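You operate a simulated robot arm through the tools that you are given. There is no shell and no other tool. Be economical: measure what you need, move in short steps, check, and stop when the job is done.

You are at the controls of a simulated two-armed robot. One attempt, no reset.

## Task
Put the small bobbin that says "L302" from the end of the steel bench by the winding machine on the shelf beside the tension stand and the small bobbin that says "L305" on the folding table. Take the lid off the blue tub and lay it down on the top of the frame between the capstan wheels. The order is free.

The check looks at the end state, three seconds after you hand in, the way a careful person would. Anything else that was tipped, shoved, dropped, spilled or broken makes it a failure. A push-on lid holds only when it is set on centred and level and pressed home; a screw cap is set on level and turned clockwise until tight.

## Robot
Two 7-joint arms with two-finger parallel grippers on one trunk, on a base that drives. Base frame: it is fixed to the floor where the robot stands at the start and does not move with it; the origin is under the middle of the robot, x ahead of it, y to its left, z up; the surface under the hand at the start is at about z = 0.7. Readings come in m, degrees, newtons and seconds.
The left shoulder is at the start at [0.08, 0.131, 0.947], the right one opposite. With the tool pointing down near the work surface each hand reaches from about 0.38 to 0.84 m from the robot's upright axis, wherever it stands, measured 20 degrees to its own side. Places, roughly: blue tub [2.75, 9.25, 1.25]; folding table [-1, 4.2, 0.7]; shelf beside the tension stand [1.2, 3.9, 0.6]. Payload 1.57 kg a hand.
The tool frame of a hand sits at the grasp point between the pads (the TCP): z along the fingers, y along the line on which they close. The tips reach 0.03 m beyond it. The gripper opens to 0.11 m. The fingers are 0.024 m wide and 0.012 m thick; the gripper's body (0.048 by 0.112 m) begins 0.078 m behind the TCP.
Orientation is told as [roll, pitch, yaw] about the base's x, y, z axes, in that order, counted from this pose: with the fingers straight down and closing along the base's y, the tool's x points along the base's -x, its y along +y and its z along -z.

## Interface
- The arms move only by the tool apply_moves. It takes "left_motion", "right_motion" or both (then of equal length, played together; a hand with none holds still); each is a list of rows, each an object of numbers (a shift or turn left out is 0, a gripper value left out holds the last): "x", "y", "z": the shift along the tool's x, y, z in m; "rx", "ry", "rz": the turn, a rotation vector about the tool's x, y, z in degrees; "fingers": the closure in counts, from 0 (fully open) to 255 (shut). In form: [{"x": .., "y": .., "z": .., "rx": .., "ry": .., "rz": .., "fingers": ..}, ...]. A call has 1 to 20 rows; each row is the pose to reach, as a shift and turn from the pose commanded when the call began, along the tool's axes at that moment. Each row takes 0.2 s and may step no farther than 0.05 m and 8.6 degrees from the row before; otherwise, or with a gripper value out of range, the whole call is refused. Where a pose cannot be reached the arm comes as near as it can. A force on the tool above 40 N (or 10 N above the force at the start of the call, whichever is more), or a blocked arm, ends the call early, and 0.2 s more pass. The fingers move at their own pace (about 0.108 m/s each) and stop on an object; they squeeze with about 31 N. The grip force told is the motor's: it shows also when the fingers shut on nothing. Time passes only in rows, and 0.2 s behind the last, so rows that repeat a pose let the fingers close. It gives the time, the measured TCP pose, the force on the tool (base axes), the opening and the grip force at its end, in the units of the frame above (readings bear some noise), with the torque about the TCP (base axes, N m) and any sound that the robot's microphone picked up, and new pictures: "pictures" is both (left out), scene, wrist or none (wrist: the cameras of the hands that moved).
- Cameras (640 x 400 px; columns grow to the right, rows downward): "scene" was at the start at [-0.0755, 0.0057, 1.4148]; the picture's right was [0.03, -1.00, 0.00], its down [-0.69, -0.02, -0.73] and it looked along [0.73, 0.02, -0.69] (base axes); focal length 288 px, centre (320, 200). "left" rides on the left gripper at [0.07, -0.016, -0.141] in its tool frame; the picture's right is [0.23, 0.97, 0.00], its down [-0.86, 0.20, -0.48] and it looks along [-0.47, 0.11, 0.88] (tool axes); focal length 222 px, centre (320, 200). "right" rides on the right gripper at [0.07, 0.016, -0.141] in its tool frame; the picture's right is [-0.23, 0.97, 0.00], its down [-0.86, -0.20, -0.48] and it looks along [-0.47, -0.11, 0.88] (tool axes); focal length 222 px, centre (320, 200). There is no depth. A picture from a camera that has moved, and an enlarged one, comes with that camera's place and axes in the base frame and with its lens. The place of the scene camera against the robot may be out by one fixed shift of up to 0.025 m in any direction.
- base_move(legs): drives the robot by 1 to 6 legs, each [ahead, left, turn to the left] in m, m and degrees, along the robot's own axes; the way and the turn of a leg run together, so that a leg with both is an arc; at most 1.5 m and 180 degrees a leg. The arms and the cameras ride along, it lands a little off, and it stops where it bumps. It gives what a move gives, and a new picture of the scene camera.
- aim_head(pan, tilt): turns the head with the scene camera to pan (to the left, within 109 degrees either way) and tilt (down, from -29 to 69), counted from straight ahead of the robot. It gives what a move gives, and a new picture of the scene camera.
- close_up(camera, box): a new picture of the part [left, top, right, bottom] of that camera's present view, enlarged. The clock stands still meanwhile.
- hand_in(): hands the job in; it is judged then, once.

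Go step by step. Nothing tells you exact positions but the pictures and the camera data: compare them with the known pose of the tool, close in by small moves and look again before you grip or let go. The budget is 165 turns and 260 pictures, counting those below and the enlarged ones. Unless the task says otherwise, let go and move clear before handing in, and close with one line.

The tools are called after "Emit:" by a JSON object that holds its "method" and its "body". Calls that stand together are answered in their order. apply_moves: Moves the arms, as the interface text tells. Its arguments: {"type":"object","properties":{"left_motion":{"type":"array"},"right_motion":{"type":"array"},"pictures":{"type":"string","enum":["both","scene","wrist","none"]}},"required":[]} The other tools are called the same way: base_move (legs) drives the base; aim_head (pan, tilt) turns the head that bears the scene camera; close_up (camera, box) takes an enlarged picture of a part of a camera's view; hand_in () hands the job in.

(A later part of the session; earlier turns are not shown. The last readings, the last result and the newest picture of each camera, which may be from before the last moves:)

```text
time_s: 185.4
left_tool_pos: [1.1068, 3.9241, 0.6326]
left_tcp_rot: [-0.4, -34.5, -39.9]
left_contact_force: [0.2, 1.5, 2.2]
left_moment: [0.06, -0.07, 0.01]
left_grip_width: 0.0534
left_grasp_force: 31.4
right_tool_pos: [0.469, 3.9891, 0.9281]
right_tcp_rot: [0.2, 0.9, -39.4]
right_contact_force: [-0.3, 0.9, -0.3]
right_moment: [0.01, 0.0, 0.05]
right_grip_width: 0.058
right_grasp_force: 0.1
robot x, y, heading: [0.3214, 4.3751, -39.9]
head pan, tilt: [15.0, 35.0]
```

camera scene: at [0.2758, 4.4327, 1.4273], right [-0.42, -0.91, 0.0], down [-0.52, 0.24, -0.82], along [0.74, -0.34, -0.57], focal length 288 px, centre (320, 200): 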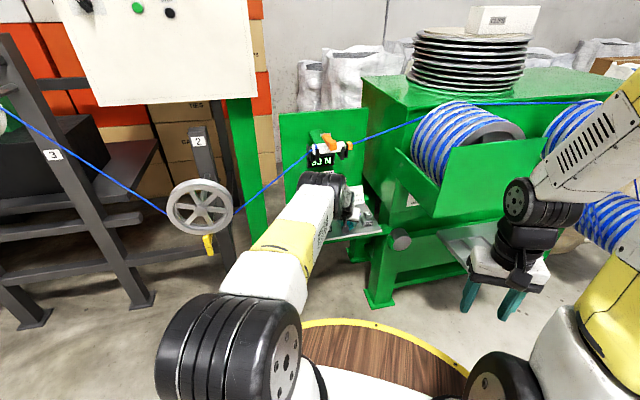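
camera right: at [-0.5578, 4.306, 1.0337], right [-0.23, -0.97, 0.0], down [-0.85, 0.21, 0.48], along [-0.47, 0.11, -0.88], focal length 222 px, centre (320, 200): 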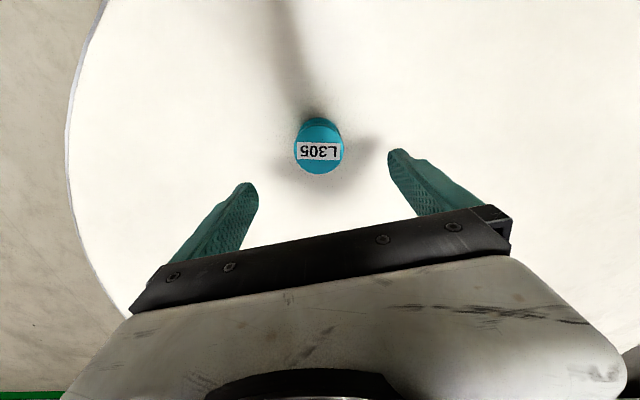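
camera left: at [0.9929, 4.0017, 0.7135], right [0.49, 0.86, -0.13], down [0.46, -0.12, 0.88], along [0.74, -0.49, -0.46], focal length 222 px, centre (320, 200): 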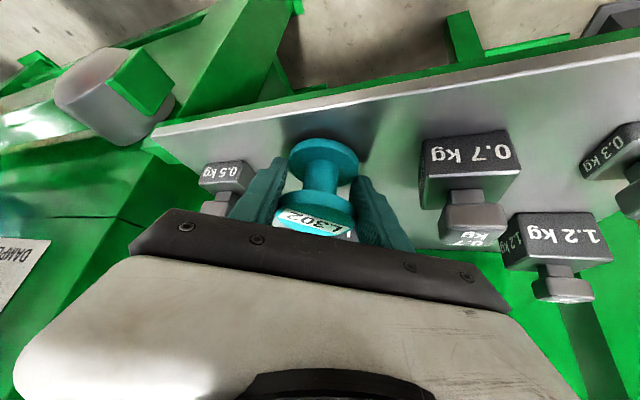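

Emit:
{"method": "apply_moves", "body": {"left_motion": [{"z": 0.0008, "x": 0.0006}, {"z": 0.0008, "x": 0.0006}], "pictures": "wrist"}}

```text
time_s: 186.0
left_tool_pos: [1.1056, 3.9238, 0.6332]
left_tcp_rot: [-0.4, -34.6, -40.2]
left_contact_force: [2.2, -1.9, 6.1]
left_moment: [0.05, -0.19, -0.05]
left_grip_width: 0.0533
left_grasp_force: 30.4
right_tool_pos: [0.4699, 3.9893, 0.9285]
right_tcp_rot: [0.2, 0.9, -39.5]
right_contact_force: [0.2, 0.2, 0.6]
right_moment: [0.0, 0.01, -0.02]
right_grip_width: 0.0582
right_grasp_force: 0.0
robot x, y, heading: [0.3172, 4.3757, -39.8]
head pan, tilt: [15.0, 35.0]
camera left: at [0.9912, 4.0014, 0.7083], right [0.49, 0.86, -0.13], down [0.46, -0.12, 0.88], along [0.74, -0.49, -0.46], focal length 222 px, centre (320, 200)
```

left: 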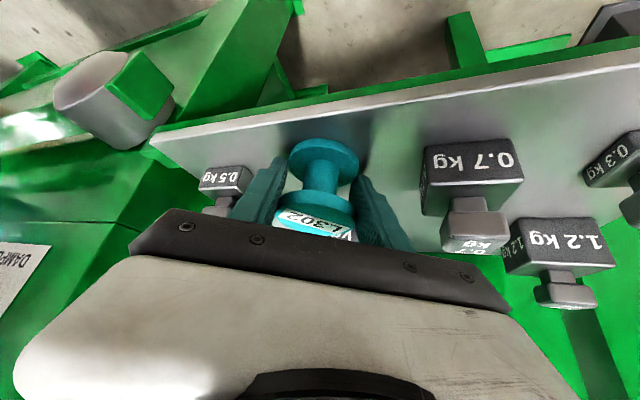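

It is standing on the shelf. I'll open just a little and draw the fingers back along their own axis.

Emit:
{"method": "apply_moves", "body": {"left_motion": [{"fingers": 88}, {"fingers": 88, "z": 0.0}, {"fingers": 88, "z": 0.0}, {"z": -0.005}, {"z": -0.015}, {"z": -0.03}, {"z": -0.05}, {"z": -0.07}, {"z": -0.07}]}}

```text
time_s: 188.0
left_tool_pos: [1.075, 3.9484, 0.689]
left_tcp_rot: [-0.5, -34.4, -40.0]
left_contact_force: [0.5, 0.5, -0.1]
left_moment: [0.02, 0.02, 0.0]
left_grip_width: 0.0722
left_grasp_force: 0.1
right_tool_pos: [0.4691, 3.9894, 0.9271]
right_tcp_rot: [0.3, 0.9, -39.6]
right_contact_force: [-0.2, -0.3, 0.8]
right_moment: [0.03, 0.01, 0.01]
right_grip_width: 0.0583
right_grasp_force: 0.0
robot x, y, heading: [0.3226, 4.3794, -39.7]
head pan, tilt: [15.0, 35.0]
camera scene: at [0.2758, 4.4327, 1.4273], right [-0.42, -0.91, 0.0], down [-0.52, 0.24, -0.82], along [0.74, -0.34, -0.57], focal length 288 px, centre (320, 200)
camera left: at [0.9612, 4.0255, 0.7655], right [0.49, 0.86, -0.13], down [0.46, -0.12, 0.88], along [0.74, -0.49, -0.46], focal length 222 px, centre (320, 200)
```

scene: 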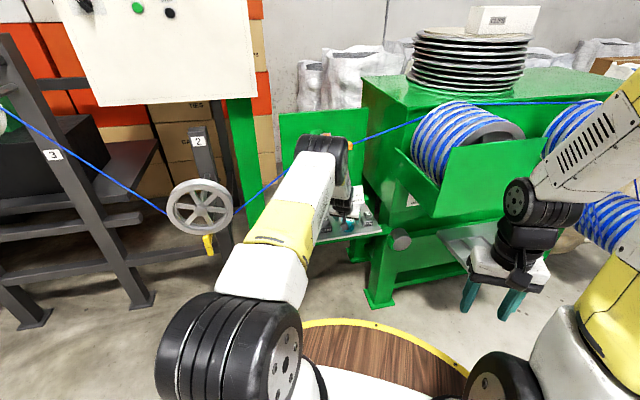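
left: 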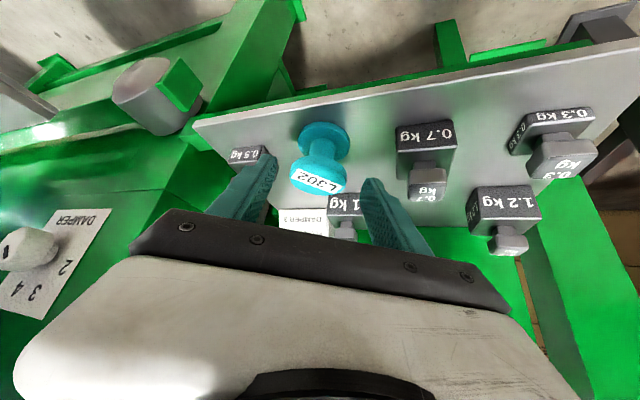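

L302 stands upright on the shelf, with the weights untouched. I'll back the base off and restore the left hand to pointing down.

Emit:
{"method": "base_move", "body": {"legs": [[-0.4, 0, 0]]}}

Emit:
{"method": "apply_moves", "body": {"left_motion": [{"ry": 7, "z": -0.02, "x": 0.02}, {"ry": 14, "z": -0.05, "x": 0.04}, {"ry": 21, "z": -0.08, "x": 0.06}, {"ry": 28, "z": -0.11, "x": 0.08}, {"ry": 34.4, "z": -0.14, "x": 0.1}, {"ry": 34.4, "z": -0.17, "x": 0.12}, {"ry": 34.4, "z": -0.2, "x": 0.14}, {"ry": 34.4, "z": -0.23, "x": 0.14}, {"ry": 34.4, "z": -0.23, "x": 0.14}], "pictures": "none"}}

Emit:
{"method": "close_up", "body": {"camera": "scene", "box": [220, 80, 440, 260]}}

```text
time_s: 190.5
left_tool_pos: [0.7725, 4.1978, 0.6892]
left_tcp_rot: [-0.4, -34.5, -40.3]
left_contact_force: [0.1, -0.6, 0.4]
left_moment: [-0.01, -0.03, -0.04]
left_grip_width: 0.072
left_grasp_force: 0.0
right_tool_pos: [0.1669, 4.2408, 0.9272]
right_tcp_rot: [0.2, 0.9, -39.9]
right_contact_force: [0.0, 0.3, -0.8]
right_moment: [-0.05, 0.06, -0.01]
right_grip_width: 0.0582
right_grasp_force: 0.1
robot x, y, heading: [0.0193, 4.633, -40.2]
head pan, tilt: [15.0, 35.0]
camera scene: at [-0.0253, 4.6857, 1.4273], right [-0.42, -0.91, 0.0], down [-0.52, 0.24, -0.82], along [0.74, -0.35, -0.57], focal length 288 px, centre (320, 200)
```

scene: 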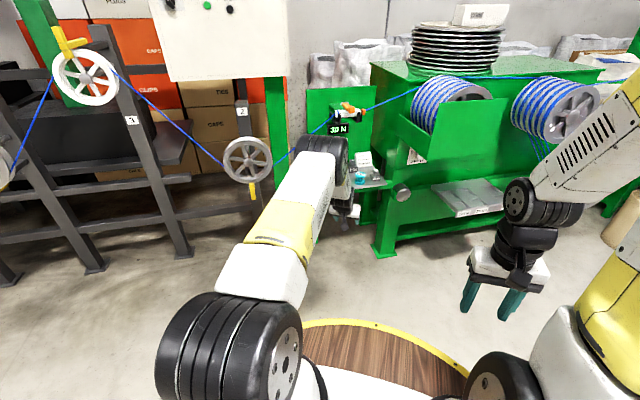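

```text
time_s: 192.5
left_tool_pos: [0.5869, 4.3578, 0.7999]
left_tcp_rot: [-0.5, 0.0, -40.7]
left_contact_force: [0.2, -0.2, -0.3]
left_moment: [0.02, 0.04, 0.01]
left_grip_width: 0.072
left_grasp_force: 0.1
right_tool_pos: [0.1673, 4.2402, 0.9273]
right_tcp_rot: [0.1, 0.9, -39.9]
right_contact_force: [0.3, 0.0, -0.2]
right_moment: [-0.04, 0.01, 0.0]
right_grip_width: 0.058
right_grasp_force: 0.1
robot x, y, heading: [0.0213, 4.6284, -40.5]
head pan, tilt: [15.0, 35.0]
```

```text
2.22 times, centred on (330, 170) of scene
camera zoom: at [-0.0253, 4.6857, 1.4273], right [-0.42, -0.91, 0.0], down [-0.52, 0.24, -0.82], along [0.74, -0.35, -0.57], focal length 640 px, centre (298, 267)
```

zoom: 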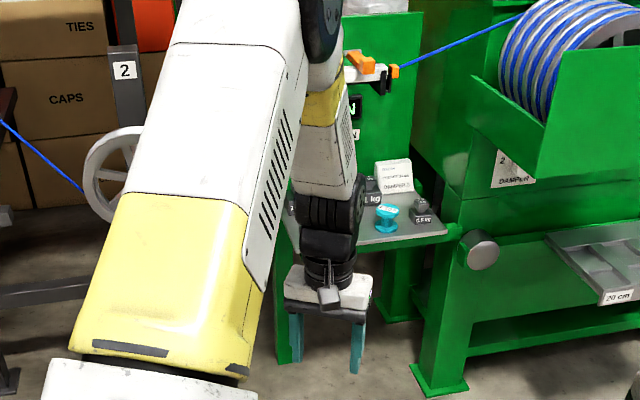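

L302 is done. Now I'll turn to face down the hall and look towards the capstan frame and the tub.

Emit:
{"method": "base_move", "body": {"legs": [[-0.15, 0, 0], [0, 0, 130]]}}

Emit:
{"method": "aim_head", "body": {"pan": -55, "tilt": 15}}

Emit:
{"method": "aim_head", "body": {"pan": -15, "tilt": 15}}

```text
time_s: 199.4
left_tool_pos: [-0.2898, 5.3243, 0.8005]
left_tcp_rot: [-0.4, 0.1, 93.2]
left_contact_force: [0.1, 0.7, 0.6]
left_moment: [0.02, 0.02, 0.02]
left_grip_width: 0.0722
left_grasp_force: 0.1
right_tool_pos: [0.0872, 5.0994, 0.9285]
right_tcp_rot: [0.2, 0.9, 93.9]
right_contact_force: [0.2, -0.9, -0.2]
right_moment: [-0.01, 0.01, 0.0]
right_grip_width: 0.0581
right_grasp_force: 0.0
robot x, y, heading: [-0.092, 4.7272, 93.6]
head pan, tilt: [15.0, 35.0]
camera scene: at [-0.1303, 4.6721, 1.4273], right [0.95, 0.32, 0.0], down [0.18, -0.54, -0.82], along [-0.26, 0.78, -0.57], focal length 288 px, centre (320, 200)
```

scene: 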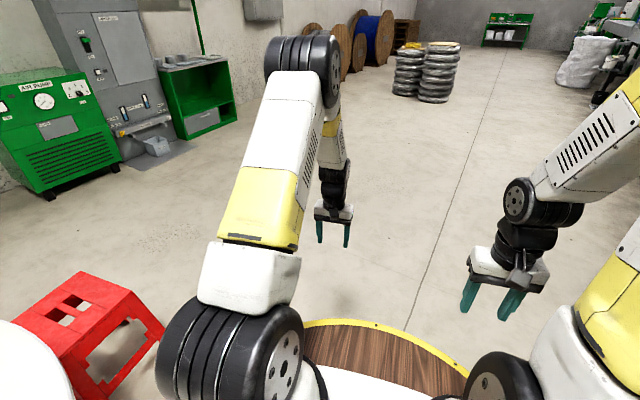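

```text
time_s: 200.8
left_tool_pos: [-0.2903, 5.3241, 0.8003]
left_tcp_rot: [-0.4, 0.0, 93.1]
left_contact_force: [-0.1, 0.2, 0.1]
left_moment: [0.01, -0.01, 0.0]
left_grip_width: 0.072
left_grasp_force: 0.1
right_tool_pos: [0.0863, 5.1004, 0.9275]
right_tcp_rot: [0.2, 0.8, 94.0]
right_contact_force: [-0.5, -0.4, 0.2]
right_moment: [0.02, 0.03, 0.0]
right_grip_width: 0.0581
right_grasp_force: 0.1
robot x, y, heading: [-0.0942, 4.7268, 93.5]
head pan, tilt: [-55.0, 15.0]
camera scene: at [-0.0292, 4.647, 1.4593], right [0.62, -0.78, 0.0], down [-0.2, -0.16, -0.97], along [0.75, 0.6, -0.26], focal length 288 px, centre (320, 200)
```

scene: 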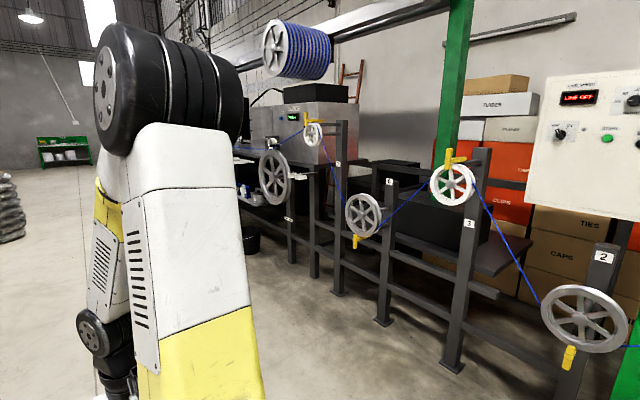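

```text
time_s: 201.9
left_tool_pos: [-0.2888, 5.324, 0.8001]
left_tcp_rot: [-0.5, 0.0, 93.2]
left_contact_force: [0.6, -0.1, -0.4]
left_moment: [0.0, 0.03, 0.02]
left_grip_width: 0.0722
left_grasp_force: 0.0
right_tool_pos: [0.0863, 5.0987, 0.9277]
right_tcp_rot: [0.3, 0.9, 94.1]
right_contact_force: [0.4, 0.7, 0.5]
right_moment: [-0.04, 0.05, 0.0]
right_grip_width: 0.0581
right_grasp_force: 0.1
robot x, y, heading: [-0.092, 4.7255, 93.5]
head pan, tilt: [-15.0, 15.0]
camera scene: at [-0.0836, 4.6802, 1.4593], right [0.98, -0.2, 0.0], down [-0.05, -0.25, -0.97], along [0.19, 0.95, -0.26], focal length 288 px, centre (320, 200)
```

scene: 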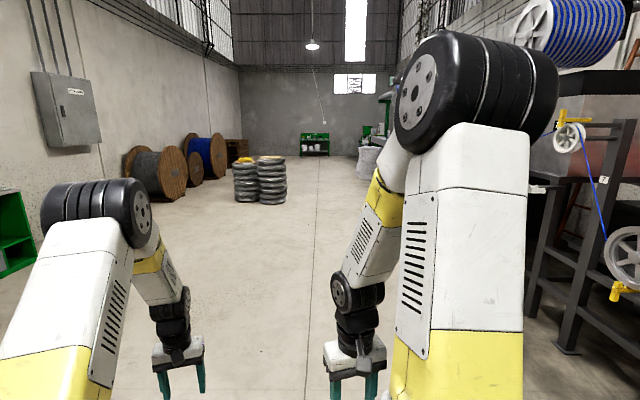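

The corridor ahead is clear. I'll drive 2.4 m forward and look to the right again.

Emit:
{"method": "base_move", "body": {"legs": [[1.3, 0, -3.5], [1.2, 0, 0]]}}

Emit:
{"method": "aim_head", "body": {"pan": -55, "tilt": 12}}

```text
time_s: 214.0
left_tool_pos: [-0.2786, 7.8103, 0.8001]
left_tcp_rot: [-0.4, 0.0, 90.0]
left_contact_force: [-1.0, -0.5, 0.5]
left_moment: [-0.05, 0.04, -0.03]
left_grip_width: 0.0721
left_grasp_force: 0.1
right_tool_pos: [0.0833, 7.5646, 0.9261]
right_tcp_rot: [0.1, 0.9, 90.8]
right_contact_force: [1.5, 0.1, 0.1]
right_moment: [0.02, 0.01, 0.01]
right_grip_width: 0.0581
right_grasp_force: 0.1
robot x, y, heading: [-0.1136, 7.2011, 89.9]
head pan, tilt: [-15.0, 15.0]
camera scene: at [-0.1102, 7.155, 1.4593], right [0.97, -0.25, 0.0], down [-0.07, -0.25, -0.97], along [0.24, 0.93, -0.26], focal length 288 px, centre (320, 200)
```

scene: 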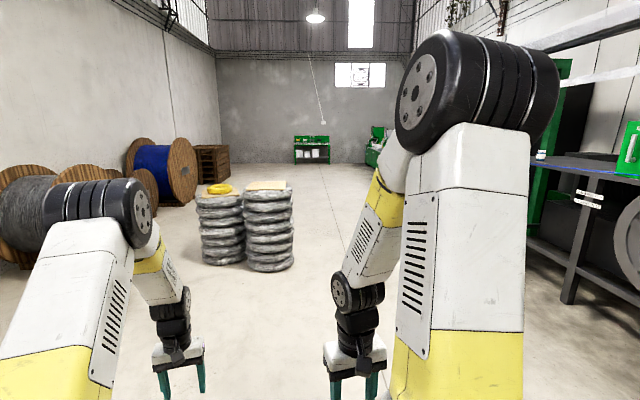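

```text
time_s: 215.0
left_tool_pos: [-0.2782, 7.8096, 0.8004]
left_tcp_rot: [-0.4, 0.0, 90.0]
left_contact_force: [0.4, -0.3, -0.1]
left_moment: [0.03, 0.04, -0.04]
left_grip_width: 0.0724
left_grasp_force: 0.0
right_tool_pos: [0.0833, 7.5646, 0.9277]
right_tcp_rot: [0.2, 0.9, 90.9]
right_contact_force: [1.3, 0.5, -0.8]
right_moment: [0.01, 0.01, -0.04]
right_grip_width: 0.0582
right_grasp_force: 0.0
robot x, y, heading: [-0.1143, 7.2017, 90.4]
head pan, tilt: [-55.0, 12.0]
camera scene: at [-0.0578, 7.1187, 1.4642], right [0.58, -0.81, 0.0], down [-0.17, -0.12, -0.98], along [0.8, 0.57, -0.21], focal length 288 px, centre (320, 200)
```

scene: 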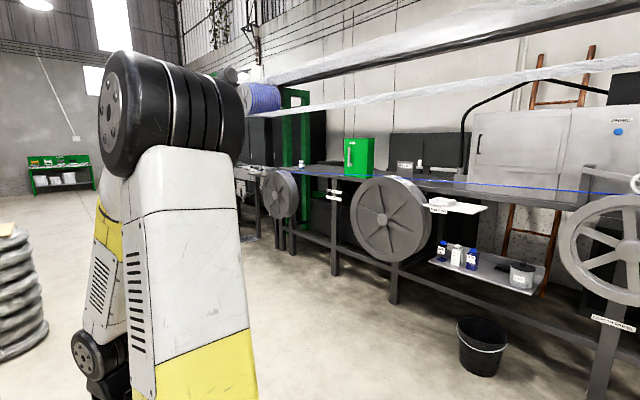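

Large capstan wheels are on the long dark frame to the right. I'll zoom in to find the tub and the frame top.

Emit:
{"method": "close_up", "body": {"camera": "scene", "box": [230, 110, 390, 260]}}

Emit:
{"method": "close_up", "body": {"camera": "scene", "box": [380, 110, 640, 310]}}

```text
2.67 times, centred on (310, 185) of scene
camera zoom: at [-0.0578, 7.1187, 1.4642], right [0.58, -0.81, 0.0], down [-0.17, -0.12, -0.98], along [0.8, 0.57, -0.21], focal length 768 px, centre (347, 240)
```

zoom: 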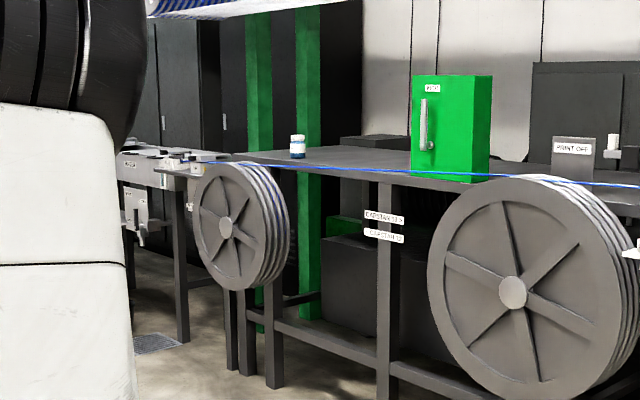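

```text
2.00 times, centred on (510, 210) of scene
camera zoom: at [-0.0578, 7.1187, 1.4642], right [0.58, -0.81, 0.0], down [-0.17, -0.12, -0.98], along [0.8, 0.57, -0.21], focal length 576 px, centre (-60, 180)
```

zoom: 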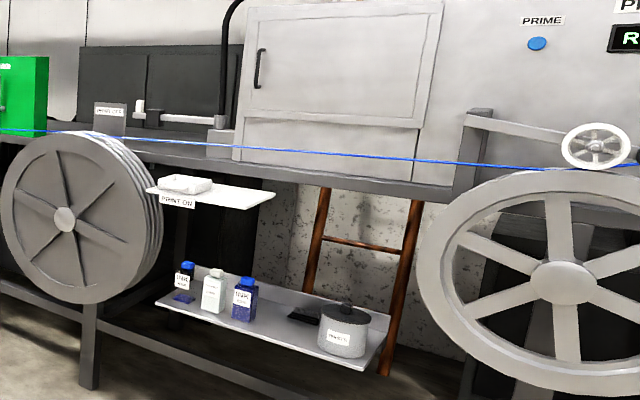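

The small white-and-blue tub stands on the frame top between the two dark capstan wheels, next to a green box. I'll turn to face the frame and drive nearer.

Emit:
{"method": "base_move", "body": {"legs": [[0, 0, -90], [0.6, 1.3, 0], [0.4, 0.5, 0]]}}

Emit:
{"method": "aim_head", "body": {"pan": 0, "tilt": 15}}

```text
time_s: 229.3
left_tool_pos: [1.4864, 9.2004, 0.8005]
left_tcp_rot: [-0.4, 0.0, 0.0]
left_contact_force: [0.6, -0.3, -0.7]
left_moment: [-0.01, 0.0, 0.0]
left_grip_width: 0.0723
left_grasp_force: 0.1
right_tool_pos: [1.2397, 8.8384, 0.9265]
right_tcp_rot: [0.2, 0.9, 0.6]
right_contact_force: [1.1, -0.7, -0.2]
right_moment: [0.02, 0.01, 0.0]
right_grip_width: 0.0581
right_grasp_force: 0.0
robot x, y, heading: [0.8733, 9.0389, 0.5]
head pan, tilt: [-55.0, 12.0]
camera scene: at [0.7726, 8.9648, 1.4642], right [-0.82, -0.58, 0.0], down [-0.12, 0.17, -0.98], along [0.57, -0.8, -0.21], focal length 288 px, centre (320, 200)
```

scene: 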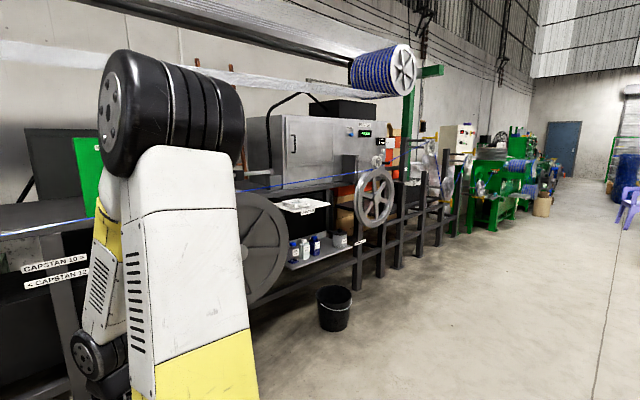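

```text
time_s: 230.5
left_tool_pos: [1.4852, 9.2006, 0.7998]
left_tcp_rot: [-0.4, 0.0, -0.1]
left_contact_force: [-0.1, 0.2, 0.7]
left_moment: [0.01, 0.0, 0.01]
left_grip_width: 0.0721
left_grasp_force: 0.1
right_tool_pos: [1.241, 8.8384, 0.9277]
right_tcp_rot: [0.2, 0.8, 0.6]
right_contact_force: [-0.2, 0.6, -0.7]
right_moment: [-0.02, -0.01, -0.01]
right_grip_width: 0.058
right_grasp_force: 0.0
robot x, y, heading: [0.8779, 9.0399, 0.1]
head pan, tilt: [0.0, 15.0]
camera scene: at [0.8121, 9.0413, 1.4593], right [0.0, -1.0, 0.0], down [-0.26, 0.0, -0.97], along [0.97, 0.0, -0.26], focal length 288 px, centre (320, 200)
```

scene: 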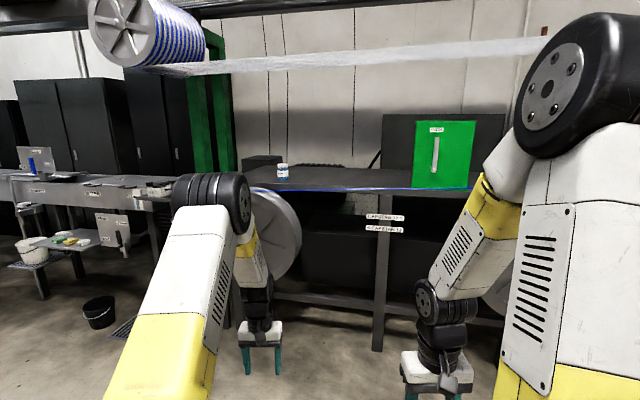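

The tub is straight ahead on the frame top. I'll zoom in on it.

Emit:
{"method": "close_up", "body": {"camera": "scene", "box": [230, 130, 390, 230]}}

```text
4.00 times, centred on (310, 180) of scene
camera zoom: at [0.8121, 9.0413, 1.4593], right [0.0, -1.0, 0.0], down [-0.26, 0.0, -0.97], along [0.97, 0.0, -0.26], focal length 1152 px, centre (360, 280)
```

zoom: 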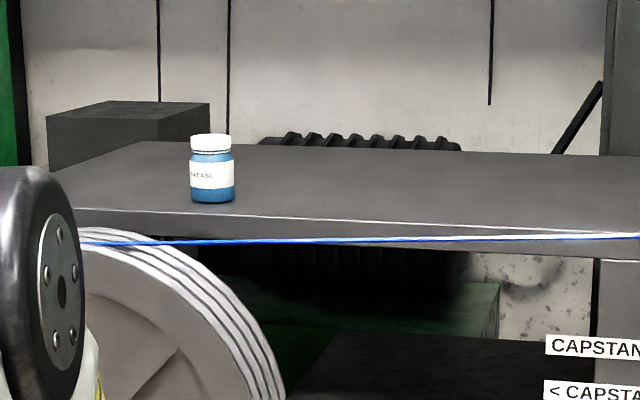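

It's a jar labelled "GREASE" with a white lid about 7 cm wide. I'll raise both hands and retract them before moving in.

Emit:
{"method": "apply_moves", "body": {"left_motion": [{"z": -0.045, "x": 0.018}, {"z": -0.09, "x": 0.036}, {"z": -0.135, "x": 0.054}, {"z": -0.18, "x": 0.072}, {"z": -0.225, "x": 0.09}, {"z": -0.27, "x": 0.108}, {"z": -0.315, "x": 0.126}, {"z": -0.36, "x": 0.14}, {"z": -0.405, "x": 0.15}, {"z": -0.45, "x": 0.16}, {"z": -0.49, "x": 0.165}, {"z": -0.52, "x": 0.17}, {"z": -0.52, "x": 0.17}], "right_motion": [{"z": -0.035, "x": -0.005}, {"z": -0.07, "x": -0.01}, {"z": -0.105, "x": -0.015}, {"z": -0.14, "x": -0.02}, {"z": -0.175, "x": -0.03}, {"z": -0.21, "x": -0.04}, {"z": -0.245, "x": -0.05}, {"z": -0.28, "x": -0.06}, {"z": -0.315, "x": -0.065}, {"z": -0.35, "x": -0.07}, {"z": -0.38, "x": -0.07}, {"z": -0.39, "x": -0.07}, {"z": -0.39, "x": -0.07}], "pictures": "none"}}

Emit:
{"method": "base_move", "body": {"legs": [[0.65, 0.05, 0]]}}

Emit:
{"method": "aim_head", "body": {"pan": 0, "tilt": 25}}

```text
time_s: 233.3
left_tool_pos: [1.3165, 9.2051, 1.3216]
left_tcp_rot: [-0.4, -0.2, 0.0]
left_contact_force: [-0.2, 0.7, 0.4]
left_moment: [-0.01, -0.01, -0.01]
left_grip_width: 0.0722
left_grasp_force: 0.1
right_tool_pos: [1.3136, 8.8358, 1.3174]
right_tcp_rot: [0.2, 0.9, 0.6]
right_contact_force: [-0.4, 0.0, -0.3]
right_moment: [0.01, 0.0, 0.0]
right_grip_width: 0.058
right_grasp_force: 0.1
robot x, y, heading: [0.8765, 9.0388, 0.3]
head pan, tilt: [0.0, 15.0]
```

```text
time_s: 236.9
left_tool_pos: [1.9499, 9.2552, 1.3209]
left_tcp_rot: [-0.5, -0.1, -0.5]
left_contact_force: [-0.6, 0.4, -0.6]
left_moment: [-0.02, 0.0, -0.03]
left_grip_width: 0.0721
left_grasp_force: 0.0
right_tool_pos: [1.9449, 8.8878, 1.3172]
right_tcp_rot: [0.2, 0.9, 0.4]
right_contact_force: [0.6, 0.1, 0.0]
right_moment: [0.04, 0.01, 0.02]
right_grip_width: 0.0582
right_grasp_force: 0.1
robot x, y, heading: [1.5094, 9.0893, 0.1]
head pan, tilt: [0.0, 15.0]
camera scene: at [1.4452, 9.0951, 1.4593], right [0.0, -1.0, 0.0], down [-0.26, 0.0, -0.97], along [0.97, 0.0, -0.26], focal length 288 px, centre (320, 200)
```

scene: 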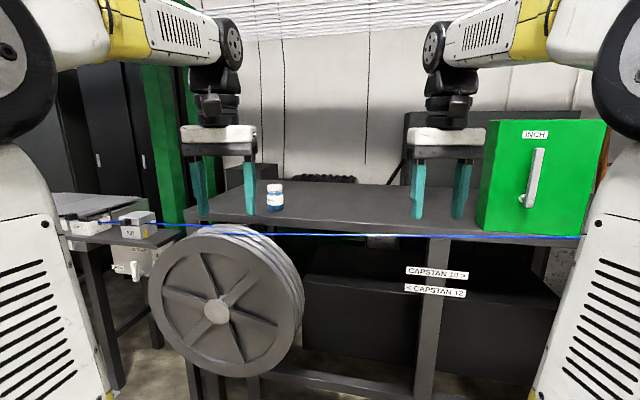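

```text
time_s: 237.6
left_tool_pos: [1.9492, 9.2562, 1.3214]
left_tcp_rot: [-0.5, 0.0, -0.5]
left_contact_force: [-0.3, 0.1, 0.8]
left_moment: [-0.01, 0.0, -0.01]
left_grip_width: 0.0722
left_grasp_force: 0.0
right_tool_pos: [1.9459, 8.8881, 1.3152]
right_tcp_rot: [0.1, 0.9, 0.4]
right_contact_force: [0.4, 0.3, 0.3]
right_moment: [-0.04, -0.01, -0.01]
right_grip_width: 0.0582
right_grasp_force: 0.1
robot x, y, heading: [1.5086, 9.0893, 0.2]
head pan, tilt: [0.0, 25.0]
camera scene: at [1.444, 9.0951, 1.4431], right [0.0, -1.0, 0.0], down [-0.42, 0.0, -0.91], along [0.91, 0.0, -0.42], focal length 288 px, centre (320, 200)
```

scene: 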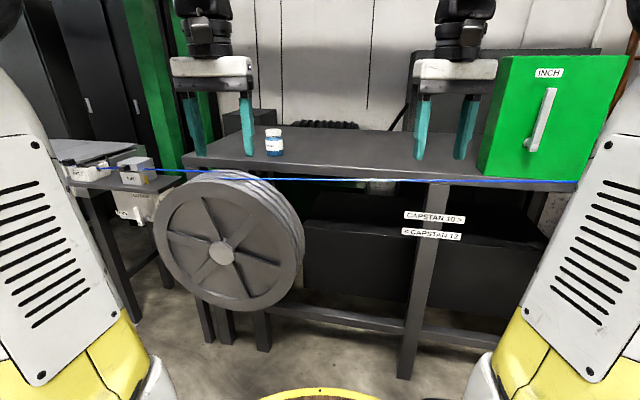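

From triangulation the tub stands at about (2.63, 9.28), frame top z ≈ 1.10, lid top z ≈ 1.205, and the front edge is at x ≈ 2.35. I'll zoom to judge the lid type.

Emit:
{"method": "close_up", "body": {"camera": "scene", "box": [250, 115, 310, 165]}}

```text
8.00 times, centred on (280, 140) of scene
camera zoom: at [1.444, 9.0951, 1.4431], right [0.0, -1.0, 0.0], down [-0.42, 0.0, -0.91], along [0.91, 0.0, -0.42], focal length 2305 px, centre (640, 680)
```

zoom: 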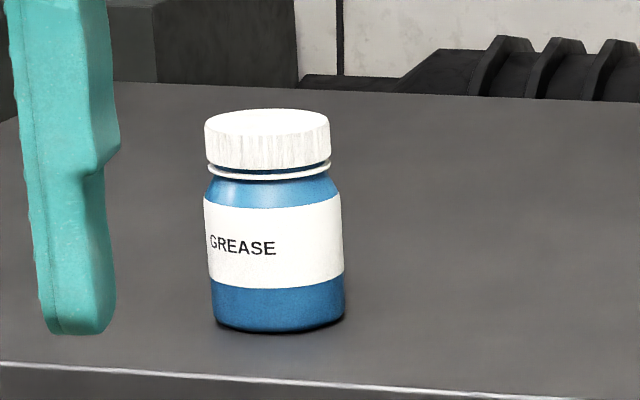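

It's a ribbed screw cap, so I'll need to hold the jar with one hand (right) and unscrew counterclockwise with the other (left). I'll drive in to x ≈ 1.94, which leaves the wheel and frame clear.

Emit:
{"method": "base_move", "body": {"legs": [[0.43, 0.01, 0]]}}

Emit:
{"method": "aim_head", "body": {"pan": 5, "tilt": 30}}

```text
time_s: 240.3
left_tool_pos: [2.3907, 9.2634, 1.3209]
left_tcp_rot: [-0.5, -0.1, -0.6]
left_contact_force: [0.2, 0.6, -0.9]
left_moment: [0.04, -0.02, 0.0]
left_grip_width: 0.0721
left_grasp_force: 0.1
right_tool_pos: [2.386, 8.8946, 1.3167]
right_tcp_rot: [0.1, 0.9, 0.2]
right_contact_force: [0.7, -0.3, -0.2]
right_moment: [0.02, -0.04, 0.01]
right_grip_width: 0.0584
right_grasp_force: 0.1
robot x, y, heading: [1.9522, 9.1016, -0.2]
head pan, tilt: [0.0, 25.0]
camera scene: at [1.8845, 9.1046, 1.4431], right [0.0, -1.0, 0.0], down [-0.42, 0.0, -0.91], along [0.91, 0.0, -0.42], focal length 288 px, centre (320, 200)
```

scene: 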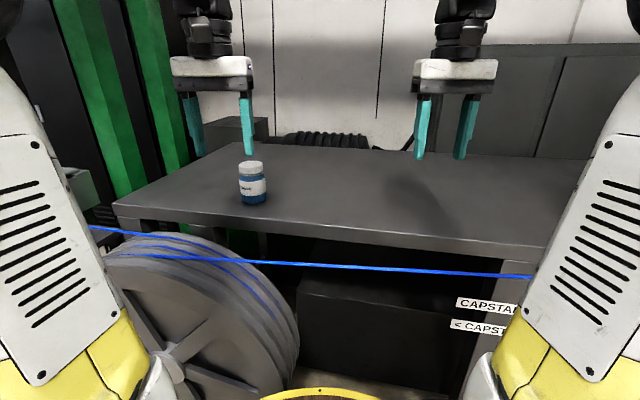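

```text
time_s: 240.9
left_tool_pos: [2.3917, 9.264, 1.3204]
left_tcp_rot: [-0.4, -0.1, -0.5]
left_contact_force: [-0.1, 0.2, -0.3]
left_moment: [0.01, 0.05, 0.0]
left_grip_width: 0.0723
left_grasp_force: 0.0
right_tool_pos: [2.3852, 8.8957, 1.317]
right_tcp_rot: [0.2, 0.8, 0.3]
right_contact_force: [0.2, 0.5, 0.5]
right_moment: [0.01, 0.02, 0.0]
right_grip_width: 0.058
right_grasp_force: 0.0
robot x, y, heading: [1.9548, 9.1029, -0.1]
head pan, tilt: [5.0, 30.0]
camera scene: at [1.8826, 9.1125, 1.4351], right [0.08, -1.0, 0.0], down [-0.5, -0.04, -0.87], along [0.86, 0.07, -0.5], focal length 288 px, centre (320, 200)
```

scene: 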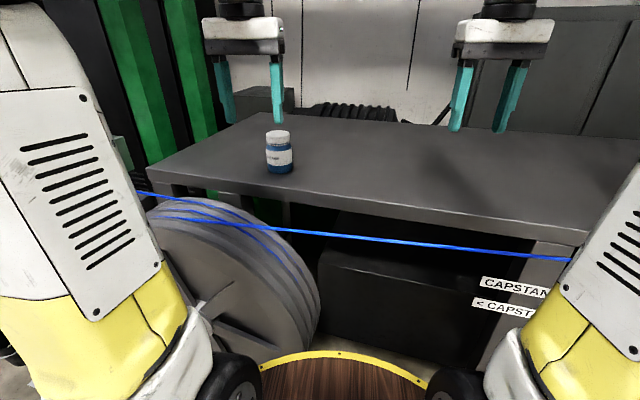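

The view is excellent: tub axis at about (2.63, 9.29), lid top z ≈ 1.203. I'll bring the open left hand above the lid, still high, and check the wrist view.

Emit:
{"method": "apply_moves", "body": {"left_motion": [{"x": -0.045, "y": 0.005, "fingers": 0}, {"x": -0.09, "y": 0.01}, {"x": -0.135, "y": 0.015}, {"x": -0.18, "y": 0.02}, {"x": -0.22, "y": 0.025}, {"x": -0.238, "y": 0.028}, {"x": -0.238, "y": 0.028}]}}

```text
time_s: 242.5
left_tool_pos: [2.6013, 9.2839, 1.3208]
left_tcp_rot: [-0.3, -0.2, -0.6]
left_contact_force: [-0.5, -0.2, -0.2]
left_moment: [0.02, -0.01, -0.01]
left_grip_width: 0.1101
left_grasp_force: 0.1
left hand out of reach, approached as far as the arm can: row 5, 6, 7
right_tool_pos: [2.3866, 8.8956, 1.3169]
right_tcp_rot: [0.1, 0.9, 0.1]
right_contact_force: [0.9, 0.3, -0.3]
right_moment: [0.0, 0.0, -0.01]
right_grip_width: 0.0583
right_grasp_force: 0.0
robot x, y, heading: [1.9515, 9.1013, -0.1]
head pan, tilt: [5.0, 30.0]
camera scene: at [1.8827, 9.1125, 1.4351], right [0.08, -1.0, 0.0], down [-0.5, -0.04, -0.87], along [0.86, 0.07, -0.5], focal length 288 px, centre (320, 200)
camera left: at [2.5325, 9.27, 1.4605], right [-0.22, 0.98, -0.01], down [0.86, 0.19, 0.48], along [0.47, 0.1, -0.88], focal length 222 px, centre (320, 200)
```

scene: 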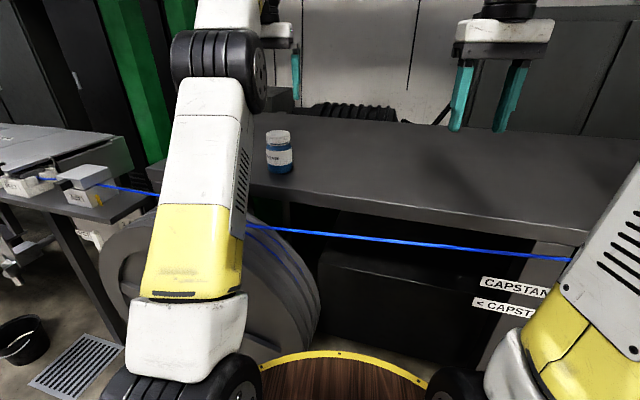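
left: 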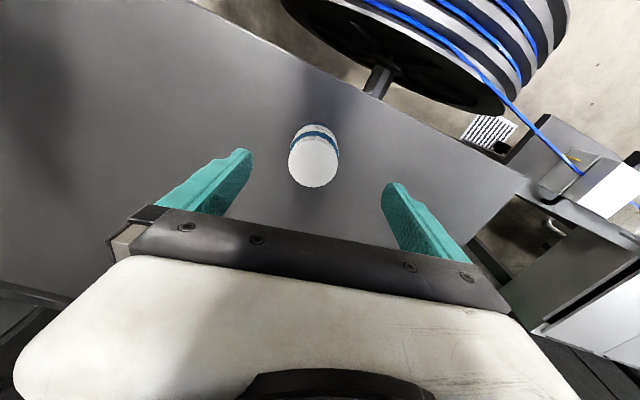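

The left hand is near its stretch limit at this height, so I'll bring the base 3 cm closer. Then I'll stage the right hand with yaw 30° for a side grip on the jar body.

Emit:
{"method": "base_move", "body": {"legs": [[0.03, 0, 0]]}}

Emit:
{"method": "apply_moves", "body": {"right_motion": [{"y": 0.035, "rz": -6, "fingers": 0}, {"y": 0.07, "rz": -12}, {"y": 0.105, "rz": -18}, {"y": 0.14, "rz": -24}, {"y": 0.175, "x": 0.01, "rz": -30}, {"y": 0.2, "x": 0.015, "rz": -30}, {"y": 0.2, "x": 0.015, "rz": -30}], "pictures": "none"}}

Emit:
{"method": "apply_moves", "body": {"right_motion": [{"ry": -8}, {"ry": -16}, {"ry": -24}, {"ry": -32}, {"ry": -40}, {"ry": -48}, {"ry": -50}, {"ry": -50}]}}

```text
time_s: 243.4
left_tool_pos: [2.6308, 9.2837, 1.3203]
left_tcp_rot: [-0.3, -0.2, -0.6]
left_contact_force: [-0.1, 0.2, 0.0]
left_moment: [-0.05, -0.03, -0.01]
left_grip_width: 0.1101
left_grasp_force: 0.1
right_tool_pos: [2.4155, 8.8948, 1.3181]
right_tcp_rot: [0.2, 0.9, 0.2]
right_contact_force: [-0.3, 0.0, -0.2]
right_moment: [-0.01, 0.01, -0.02]
right_grip_width: 0.0581
right_grasp_force: 0.1
robot x, y, heading: [1.9794, 9.098, -0.6]
head pan, tilt: [5.0, 30.0]
camera scene: at [1.9117, 9.1124, 1.4351], right [0.08, -1.0, 0.0], down [-0.5, -0.04, -0.87], along [0.86, 0.07, -0.5], focal length 288 px, centre (320, 200)
```

scene: 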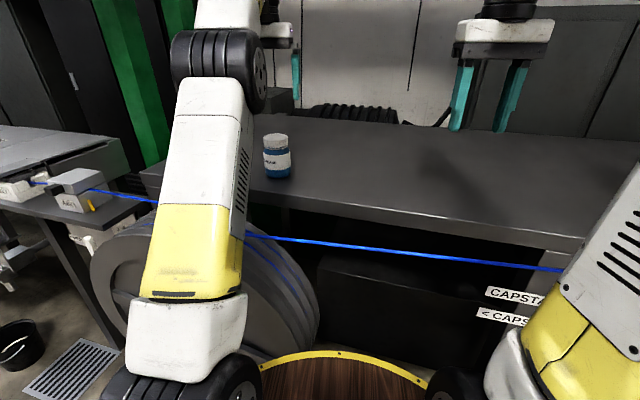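

```text
time_s: 245.0
left_tool_pos: [2.6317, 9.2848, 1.3207]
left_tcp_rot: [-0.3, -0.3, -0.7]
left_contact_force: [1.1, 0.1, 0.6]
left_moment: [-0.05, 0.0, 0.0]
left_grip_width: 0.1099
left_grasp_force: 0.0
right_tool_pos: [2.3991, 9.0958, 1.319]
right_tcp_rot: [0.6, 0.7, 30.2]
right_contact_force: [-0.2, -0.2, -0.4]
right_moment: [-0.02, 0.0, 0.04]
right_grip_width: 0.1099
right_grasp_force: 0.2
robot x, y, heading: [1.9799, 9.1043, -0.1]
head pan, tilt: [5.0, 30.0]
```

```text
time_s: 246.8
left_tool_pos: [2.6302, 9.2841, 1.3213]
left_tcp_rot: [-0.3, -0.2, -0.6]
left_contact_force: [-0.4, -0.3, -0.4]
left_moment: [0.04, -0.02, -0.01]
left_grip_width: 0.1099
left_grasp_force: 0.0
right_tool_pos: [2.3994, 9.0946, 1.3192]
right_tcp_rot: [0.8, -49.3, 29.5]
right_contact_force: [0.3, -0.4, 0.0]
right_moment: [0.02, -0.02, -0.02]
right_grip_width: 0.1103
right_grasp_force: 0.1
robot x, y, heading: [1.9793, 9.0998, -0.1]
head pan, tilt: [5.0, 30.0]
camera scene: at [1.9118, 9.1124, 1.4351], right [0.08, -1.0, 0.0], down [-0.5, -0.04, -0.87], along [0.86, 0.07, -0.5], focal length 288 px, centre (320, 200)
camera right: at [2.2589, 9.0328, 1.3577], right [-0.36, 0.91, 0.18], down [0.27, -0.08, 0.96], along [0.89, 0.4, -0.22], focal length 222 px, centre (320, 200)
```

scene: 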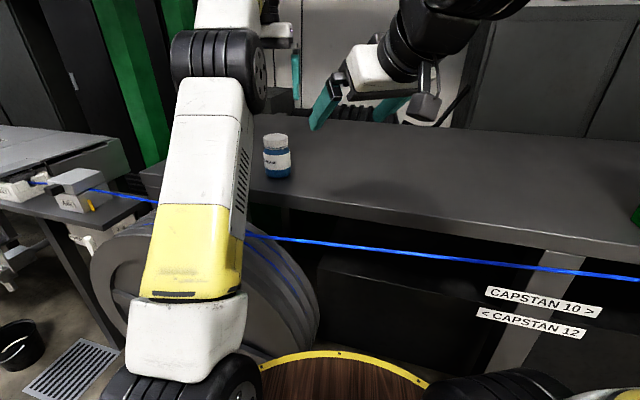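
right: 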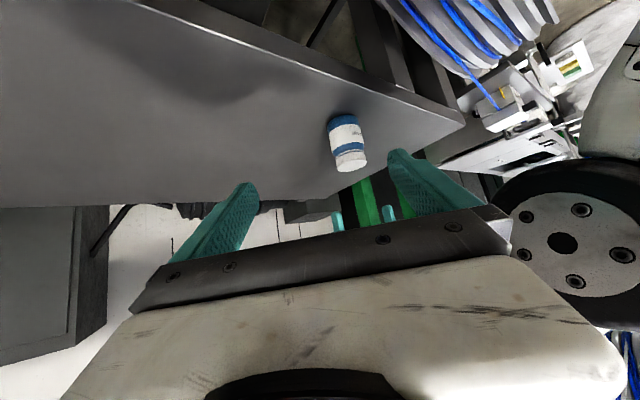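

The right wrist view also puts the tub at (2.616, 9.278). I'll move the right hand to the pregrasp in front of the jar, fingers open.

Emit:
{"method": "apply_moves", "body": {"right_motion": [{"z": 0.038, "x": -0.009, "y": 0.01}, {"z": 0.076, "x": -0.019, "y": 0.02}, {"z": 0.113, "x": -0.028, "y": 0.031}, {"z": 0.151, "x": -0.037, "y": 0.041}, {"z": 0.189, "x": -0.047, "y": 0.051}, {"z": 0.189, "x": -0.047, "y": 0.051}]}}

Emit:
{"method": "close_up", "body": {"camera": "scene", "box": [220, 60, 420, 200]}}

```text
time_s: 248.2
left_tool_pos: [2.6307, 9.2842, 1.3206]
left_tcp_rot: [-0.3, -0.1, -0.7]
left_contact_force: [-1.0, 0.2, -1.0]
left_moment: [-0.01, 0.01, -0.03]
left_grip_width: 0.1099
left_grasp_force: 0.0
right_tool_pos: [2.5241, 9.2271, 1.2296]
right_tcp_rot: [1.0, -49.3, 29.5]
right_contact_force: [-0.1, -0.1, 0.4]
right_moment: [-0.04, 0.02, -0.03]
right_grip_width: 0.1101
right_grasp_force: 0.0
robot x, y, heading: [1.9824, 9.1022, -0.1]
head pan, tilt: [5.0, 30.0]
camera scene: at [1.912, 9.1124, 1.4351], right [0.08, -1.0, 0.0], down [-0.5, -0.04, -0.87], along [0.86, 0.07, -0.5], focal length 288 px, centre (320, 200)
camera right: at [2.3841, 9.1638, 1.2702], right [-0.36, 0.91, 0.18], down [0.27, -0.08, 0.96], along [0.89, 0.4, -0.22], focal length 222 px, centre (320, 200)
```

scene: 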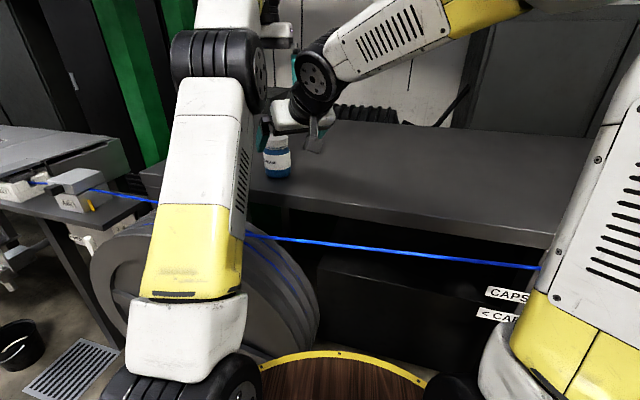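
right: 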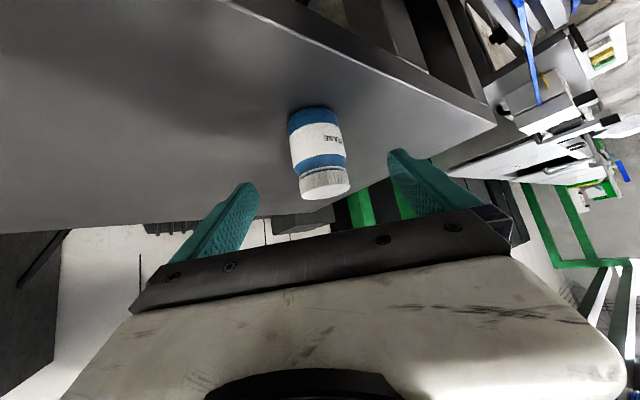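

```text
2.86 times, centred on (320, 130) of scene
camera zoom: at [1.912, 9.1124, 1.4351], right [0.08, -1.0, 0.0], down [-0.5, -0.04, -0.87], along [0.86, 0.07, -0.5], focal length 823 px, centre (320, 400)
```

zoom: 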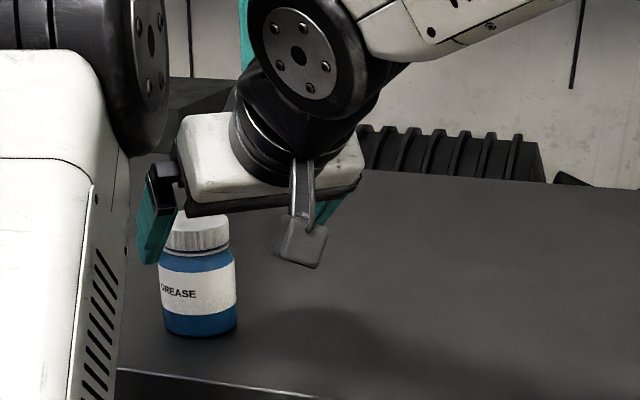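

The jar is lined up between the right fingers. I'll advance along the fingers to straddle the body.

Emit:
{"method": "apply_moves", "body": {"right_motion": [{"z": 0.03}, {"z": 0.06}, {"z": 0.09, "x": 0.001}, {"z": 0.115, "x": 0.002}, {"z": 0.128, "x": 0.0024}, {"z": 0.132, "x": 0.0024}, {"z": 0.132, "x": 0.0024}]}}

Emit:
{"method": "close_up", "body": {"camera": "scene", "box": [220, 80, 380, 200]}}

```text
time_s: 249.8
left_tool_pos: [2.6314, 9.2856, 1.3215]
left_tcp_rot: [-0.3, -0.1, -0.6]
left_contact_force: [0.1, -1.0, 0.0]
left_moment: [0.01, 0.02, 0.0]
left_grip_width: 0.1101
left_grasp_force: 0.1
right_tool_pos: [2.6082, 9.2788, 1.1441]
right_tcp_rot: [1.0, -49.3, 29.5]
right_contact_force: [-0.3, -0.7, -0.2]
right_moment: [-0.02, 0.03, 0.01]
right_grip_width: 0.1099
right_grasp_force: 0.0
robot x, y, heading: [1.9795, 9.1008, -0.3]
head pan, tilt: [5.0, 30.0]
camera scene: at [1.912, 9.1125, 1.4351], right [0.08, -1.0, 0.0], down [-0.5, -0.04, -0.87], along [0.86, 0.07, -0.5], focal length 288 px, centre (320, 200)
camera right: at [2.4689, 9.2161, 1.1849], right [-0.36, 0.91, 0.18], down [0.27, -0.08, 0.96], along [0.89, 0.4, -0.22], focal length 222 px, centre (320, 200)
```

scene: 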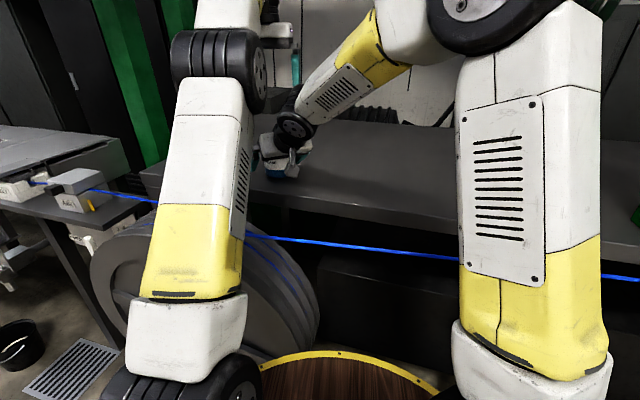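
right: 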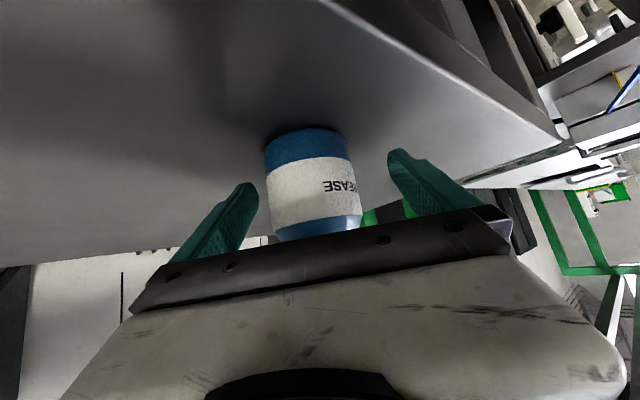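

```text
3.33 times, centred on (300, 140) of scene
camera zoom: at [1.912, 9.1125, 1.4351], right [0.08, -1.0, 0.0], down [-0.5, -0.04, -0.87], along [0.86, 0.07, -0.5], focal length 960 px, centre (387, 400)
```

zoom: 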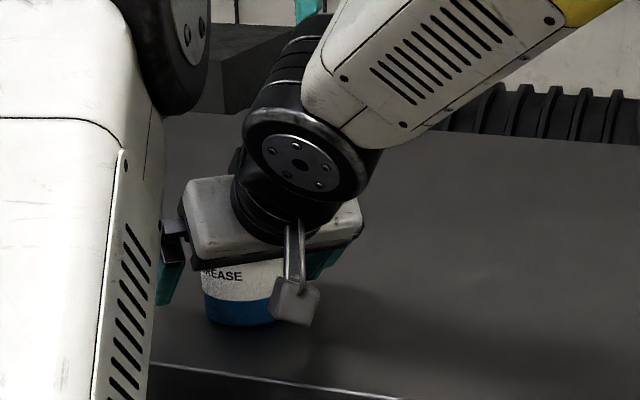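

The jar body sits between the right fingers. I'll close the right hand on it.

Emit:
{"method": "apply_moves", "body": {"right_motion": [{"fingers": 60}, {"fingers": 110}, {"fingers": 255}, {"fingers": 255}, {"fingers": 255}, {"fingers": 255}], "pictures": "wrist"}}

Emit:
{"method": "close_up", "body": {"camera": "left", "box": [220, 80, 420, 220]}}

```text
time_s: 251.2
left_tool_pos: [2.6314, 9.2842, 1.3197]
left_tcp_rot: [-0.3, -0.2, -0.6]
left_contact_force: [-0.7, 0.9, -0.3]
left_moment: [-0.01, -0.02, 0.02]
left_grip_width: 0.11
left_grasp_force: 0.0
right_tool_pos: [2.6094, 9.2776, 1.1449]
right_tcp_rot: [1.0, -49.3, 29.5]
right_contact_force: [0.7, -1.1, 0.5]
right_moment: [-0.21, -0.16, -0.04]
right_grip_width: 0.0667
right_grasp_force: 30.7
robot x, y, heading: [1.9772, 9.1015, -0.2]
head pan, tilt: [5.0, 30.0]
camera right: at [2.4687, 9.2159, 1.1851], right [-0.36, 0.91, 0.18], down [0.27, -0.08, 0.96], along [0.89, 0.4, -0.22], focal length 222 px, centre (320, 200)
```

right: 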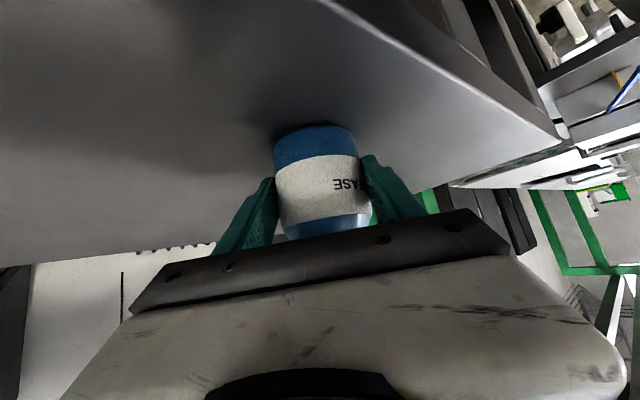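

```text
2.86 times, centred on (320, 150) of left
camera zoom: at [2.5615, 9.2703, 1.4607], right [-0.22, 0.98, -0.01], down [0.86, 0.19, 0.48], along [0.47, 0.1, -0.88], focal length 635 px, centre (320, 343)
```

zoom: 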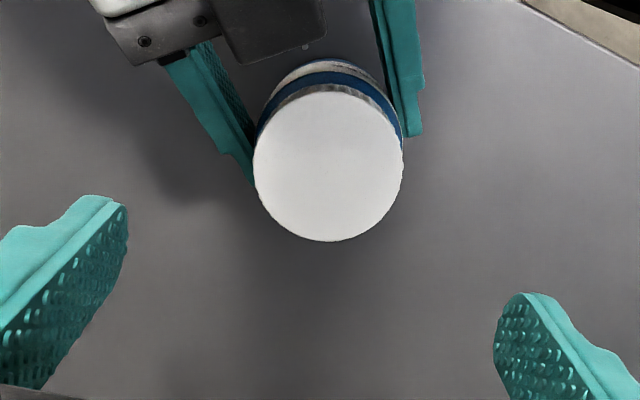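

The jar (6.7 cm) is gripped, but the right palm is close to where the left fingers must turn. I'll open the right hand, flatten its tilt by 11° about the grip point, and grip again.

Emit:
{"method": "apply_moves", "body": {"right_motion": [{"fingers": 40}, {"fingers": 40, "ry": 0}, {"ry": -4}, {"ry": -8}, {"ry": -11}, {"ry": -11, "fingers": 110}, {"ry": -11, "fingers": 255}, {"ry": -11, "fingers": 255}, {"ry": -11, "fingers": 255}]}}

Emit:
{"method": "close_up", "body": {"camera": "scene", "box": [220, 80, 380, 200]}}

```text
time_s: 253.2
left_tool_pos: [2.6314, 9.2847, 1.3204]
left_tcp_rot: [-0.3, -0.2, -0.5]
left_contact_force: [-0.4, 0.4, -0.4]
left_moment: [0.02, 0.0, 0.03]
left_grip_width: 0.1101
left_grasp_force: 0.1
right_tool_pos: [2.6081, 9.2789, 1.1435]
right_tcp_rot: [1.2, -60.2, 29.1]
right_contact_force: [0.6, 0.3, -2.2]
right_moment: [0.0, 0.07, 0.0]
right_grip_width: 0.0665
right_grasp_force: 30.6
right hand out of reach, approached as far as the arm can: row 4, 5
robot x, y, heading: [1.9793, 9.0996, -0.2]
head pan, tilt: [5.0, 30.0]
camera scene: at [1.912, 9.1125, 1.4351], right [0.08, -1.0, 0.0], down [-0.5, -0.04, -0.87], along [0.86, 0.07, -0.5], focal length 288 px, centre (320, 200)
camera right: at [2.4641, 9.214, 1.1532], right [-0.39, 0.9, 0.21], down [0.11, -0.18, 0.98], along [0.91, 0.41, -0.03], focal length 222 px, centre (320, 200)
```

scene: 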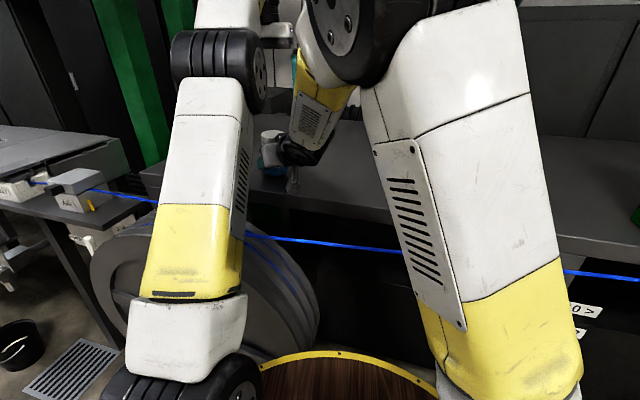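
right: 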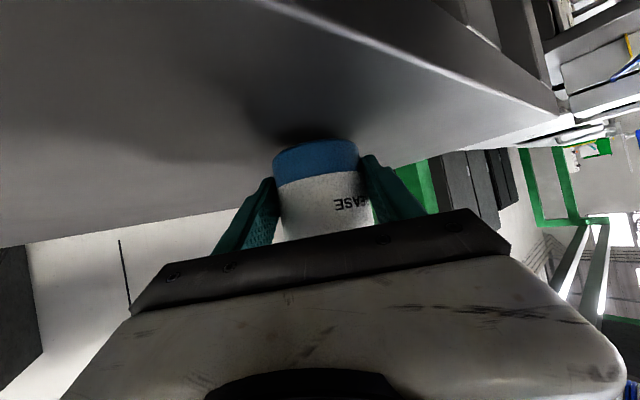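

```text
3.33 times, centred on (300, 140) of scene
camera zoom: at [1.912, 9.1125, 1.4351], right [0.08, -1.0, 0.0], down [-0.5, -0.04, -0.87], along [0.86, 0.07, -0.5], focal length 960 px, centre (387, 400)
```

zoom: 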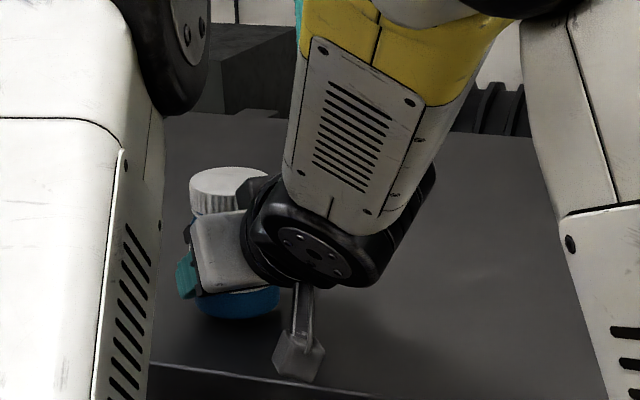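

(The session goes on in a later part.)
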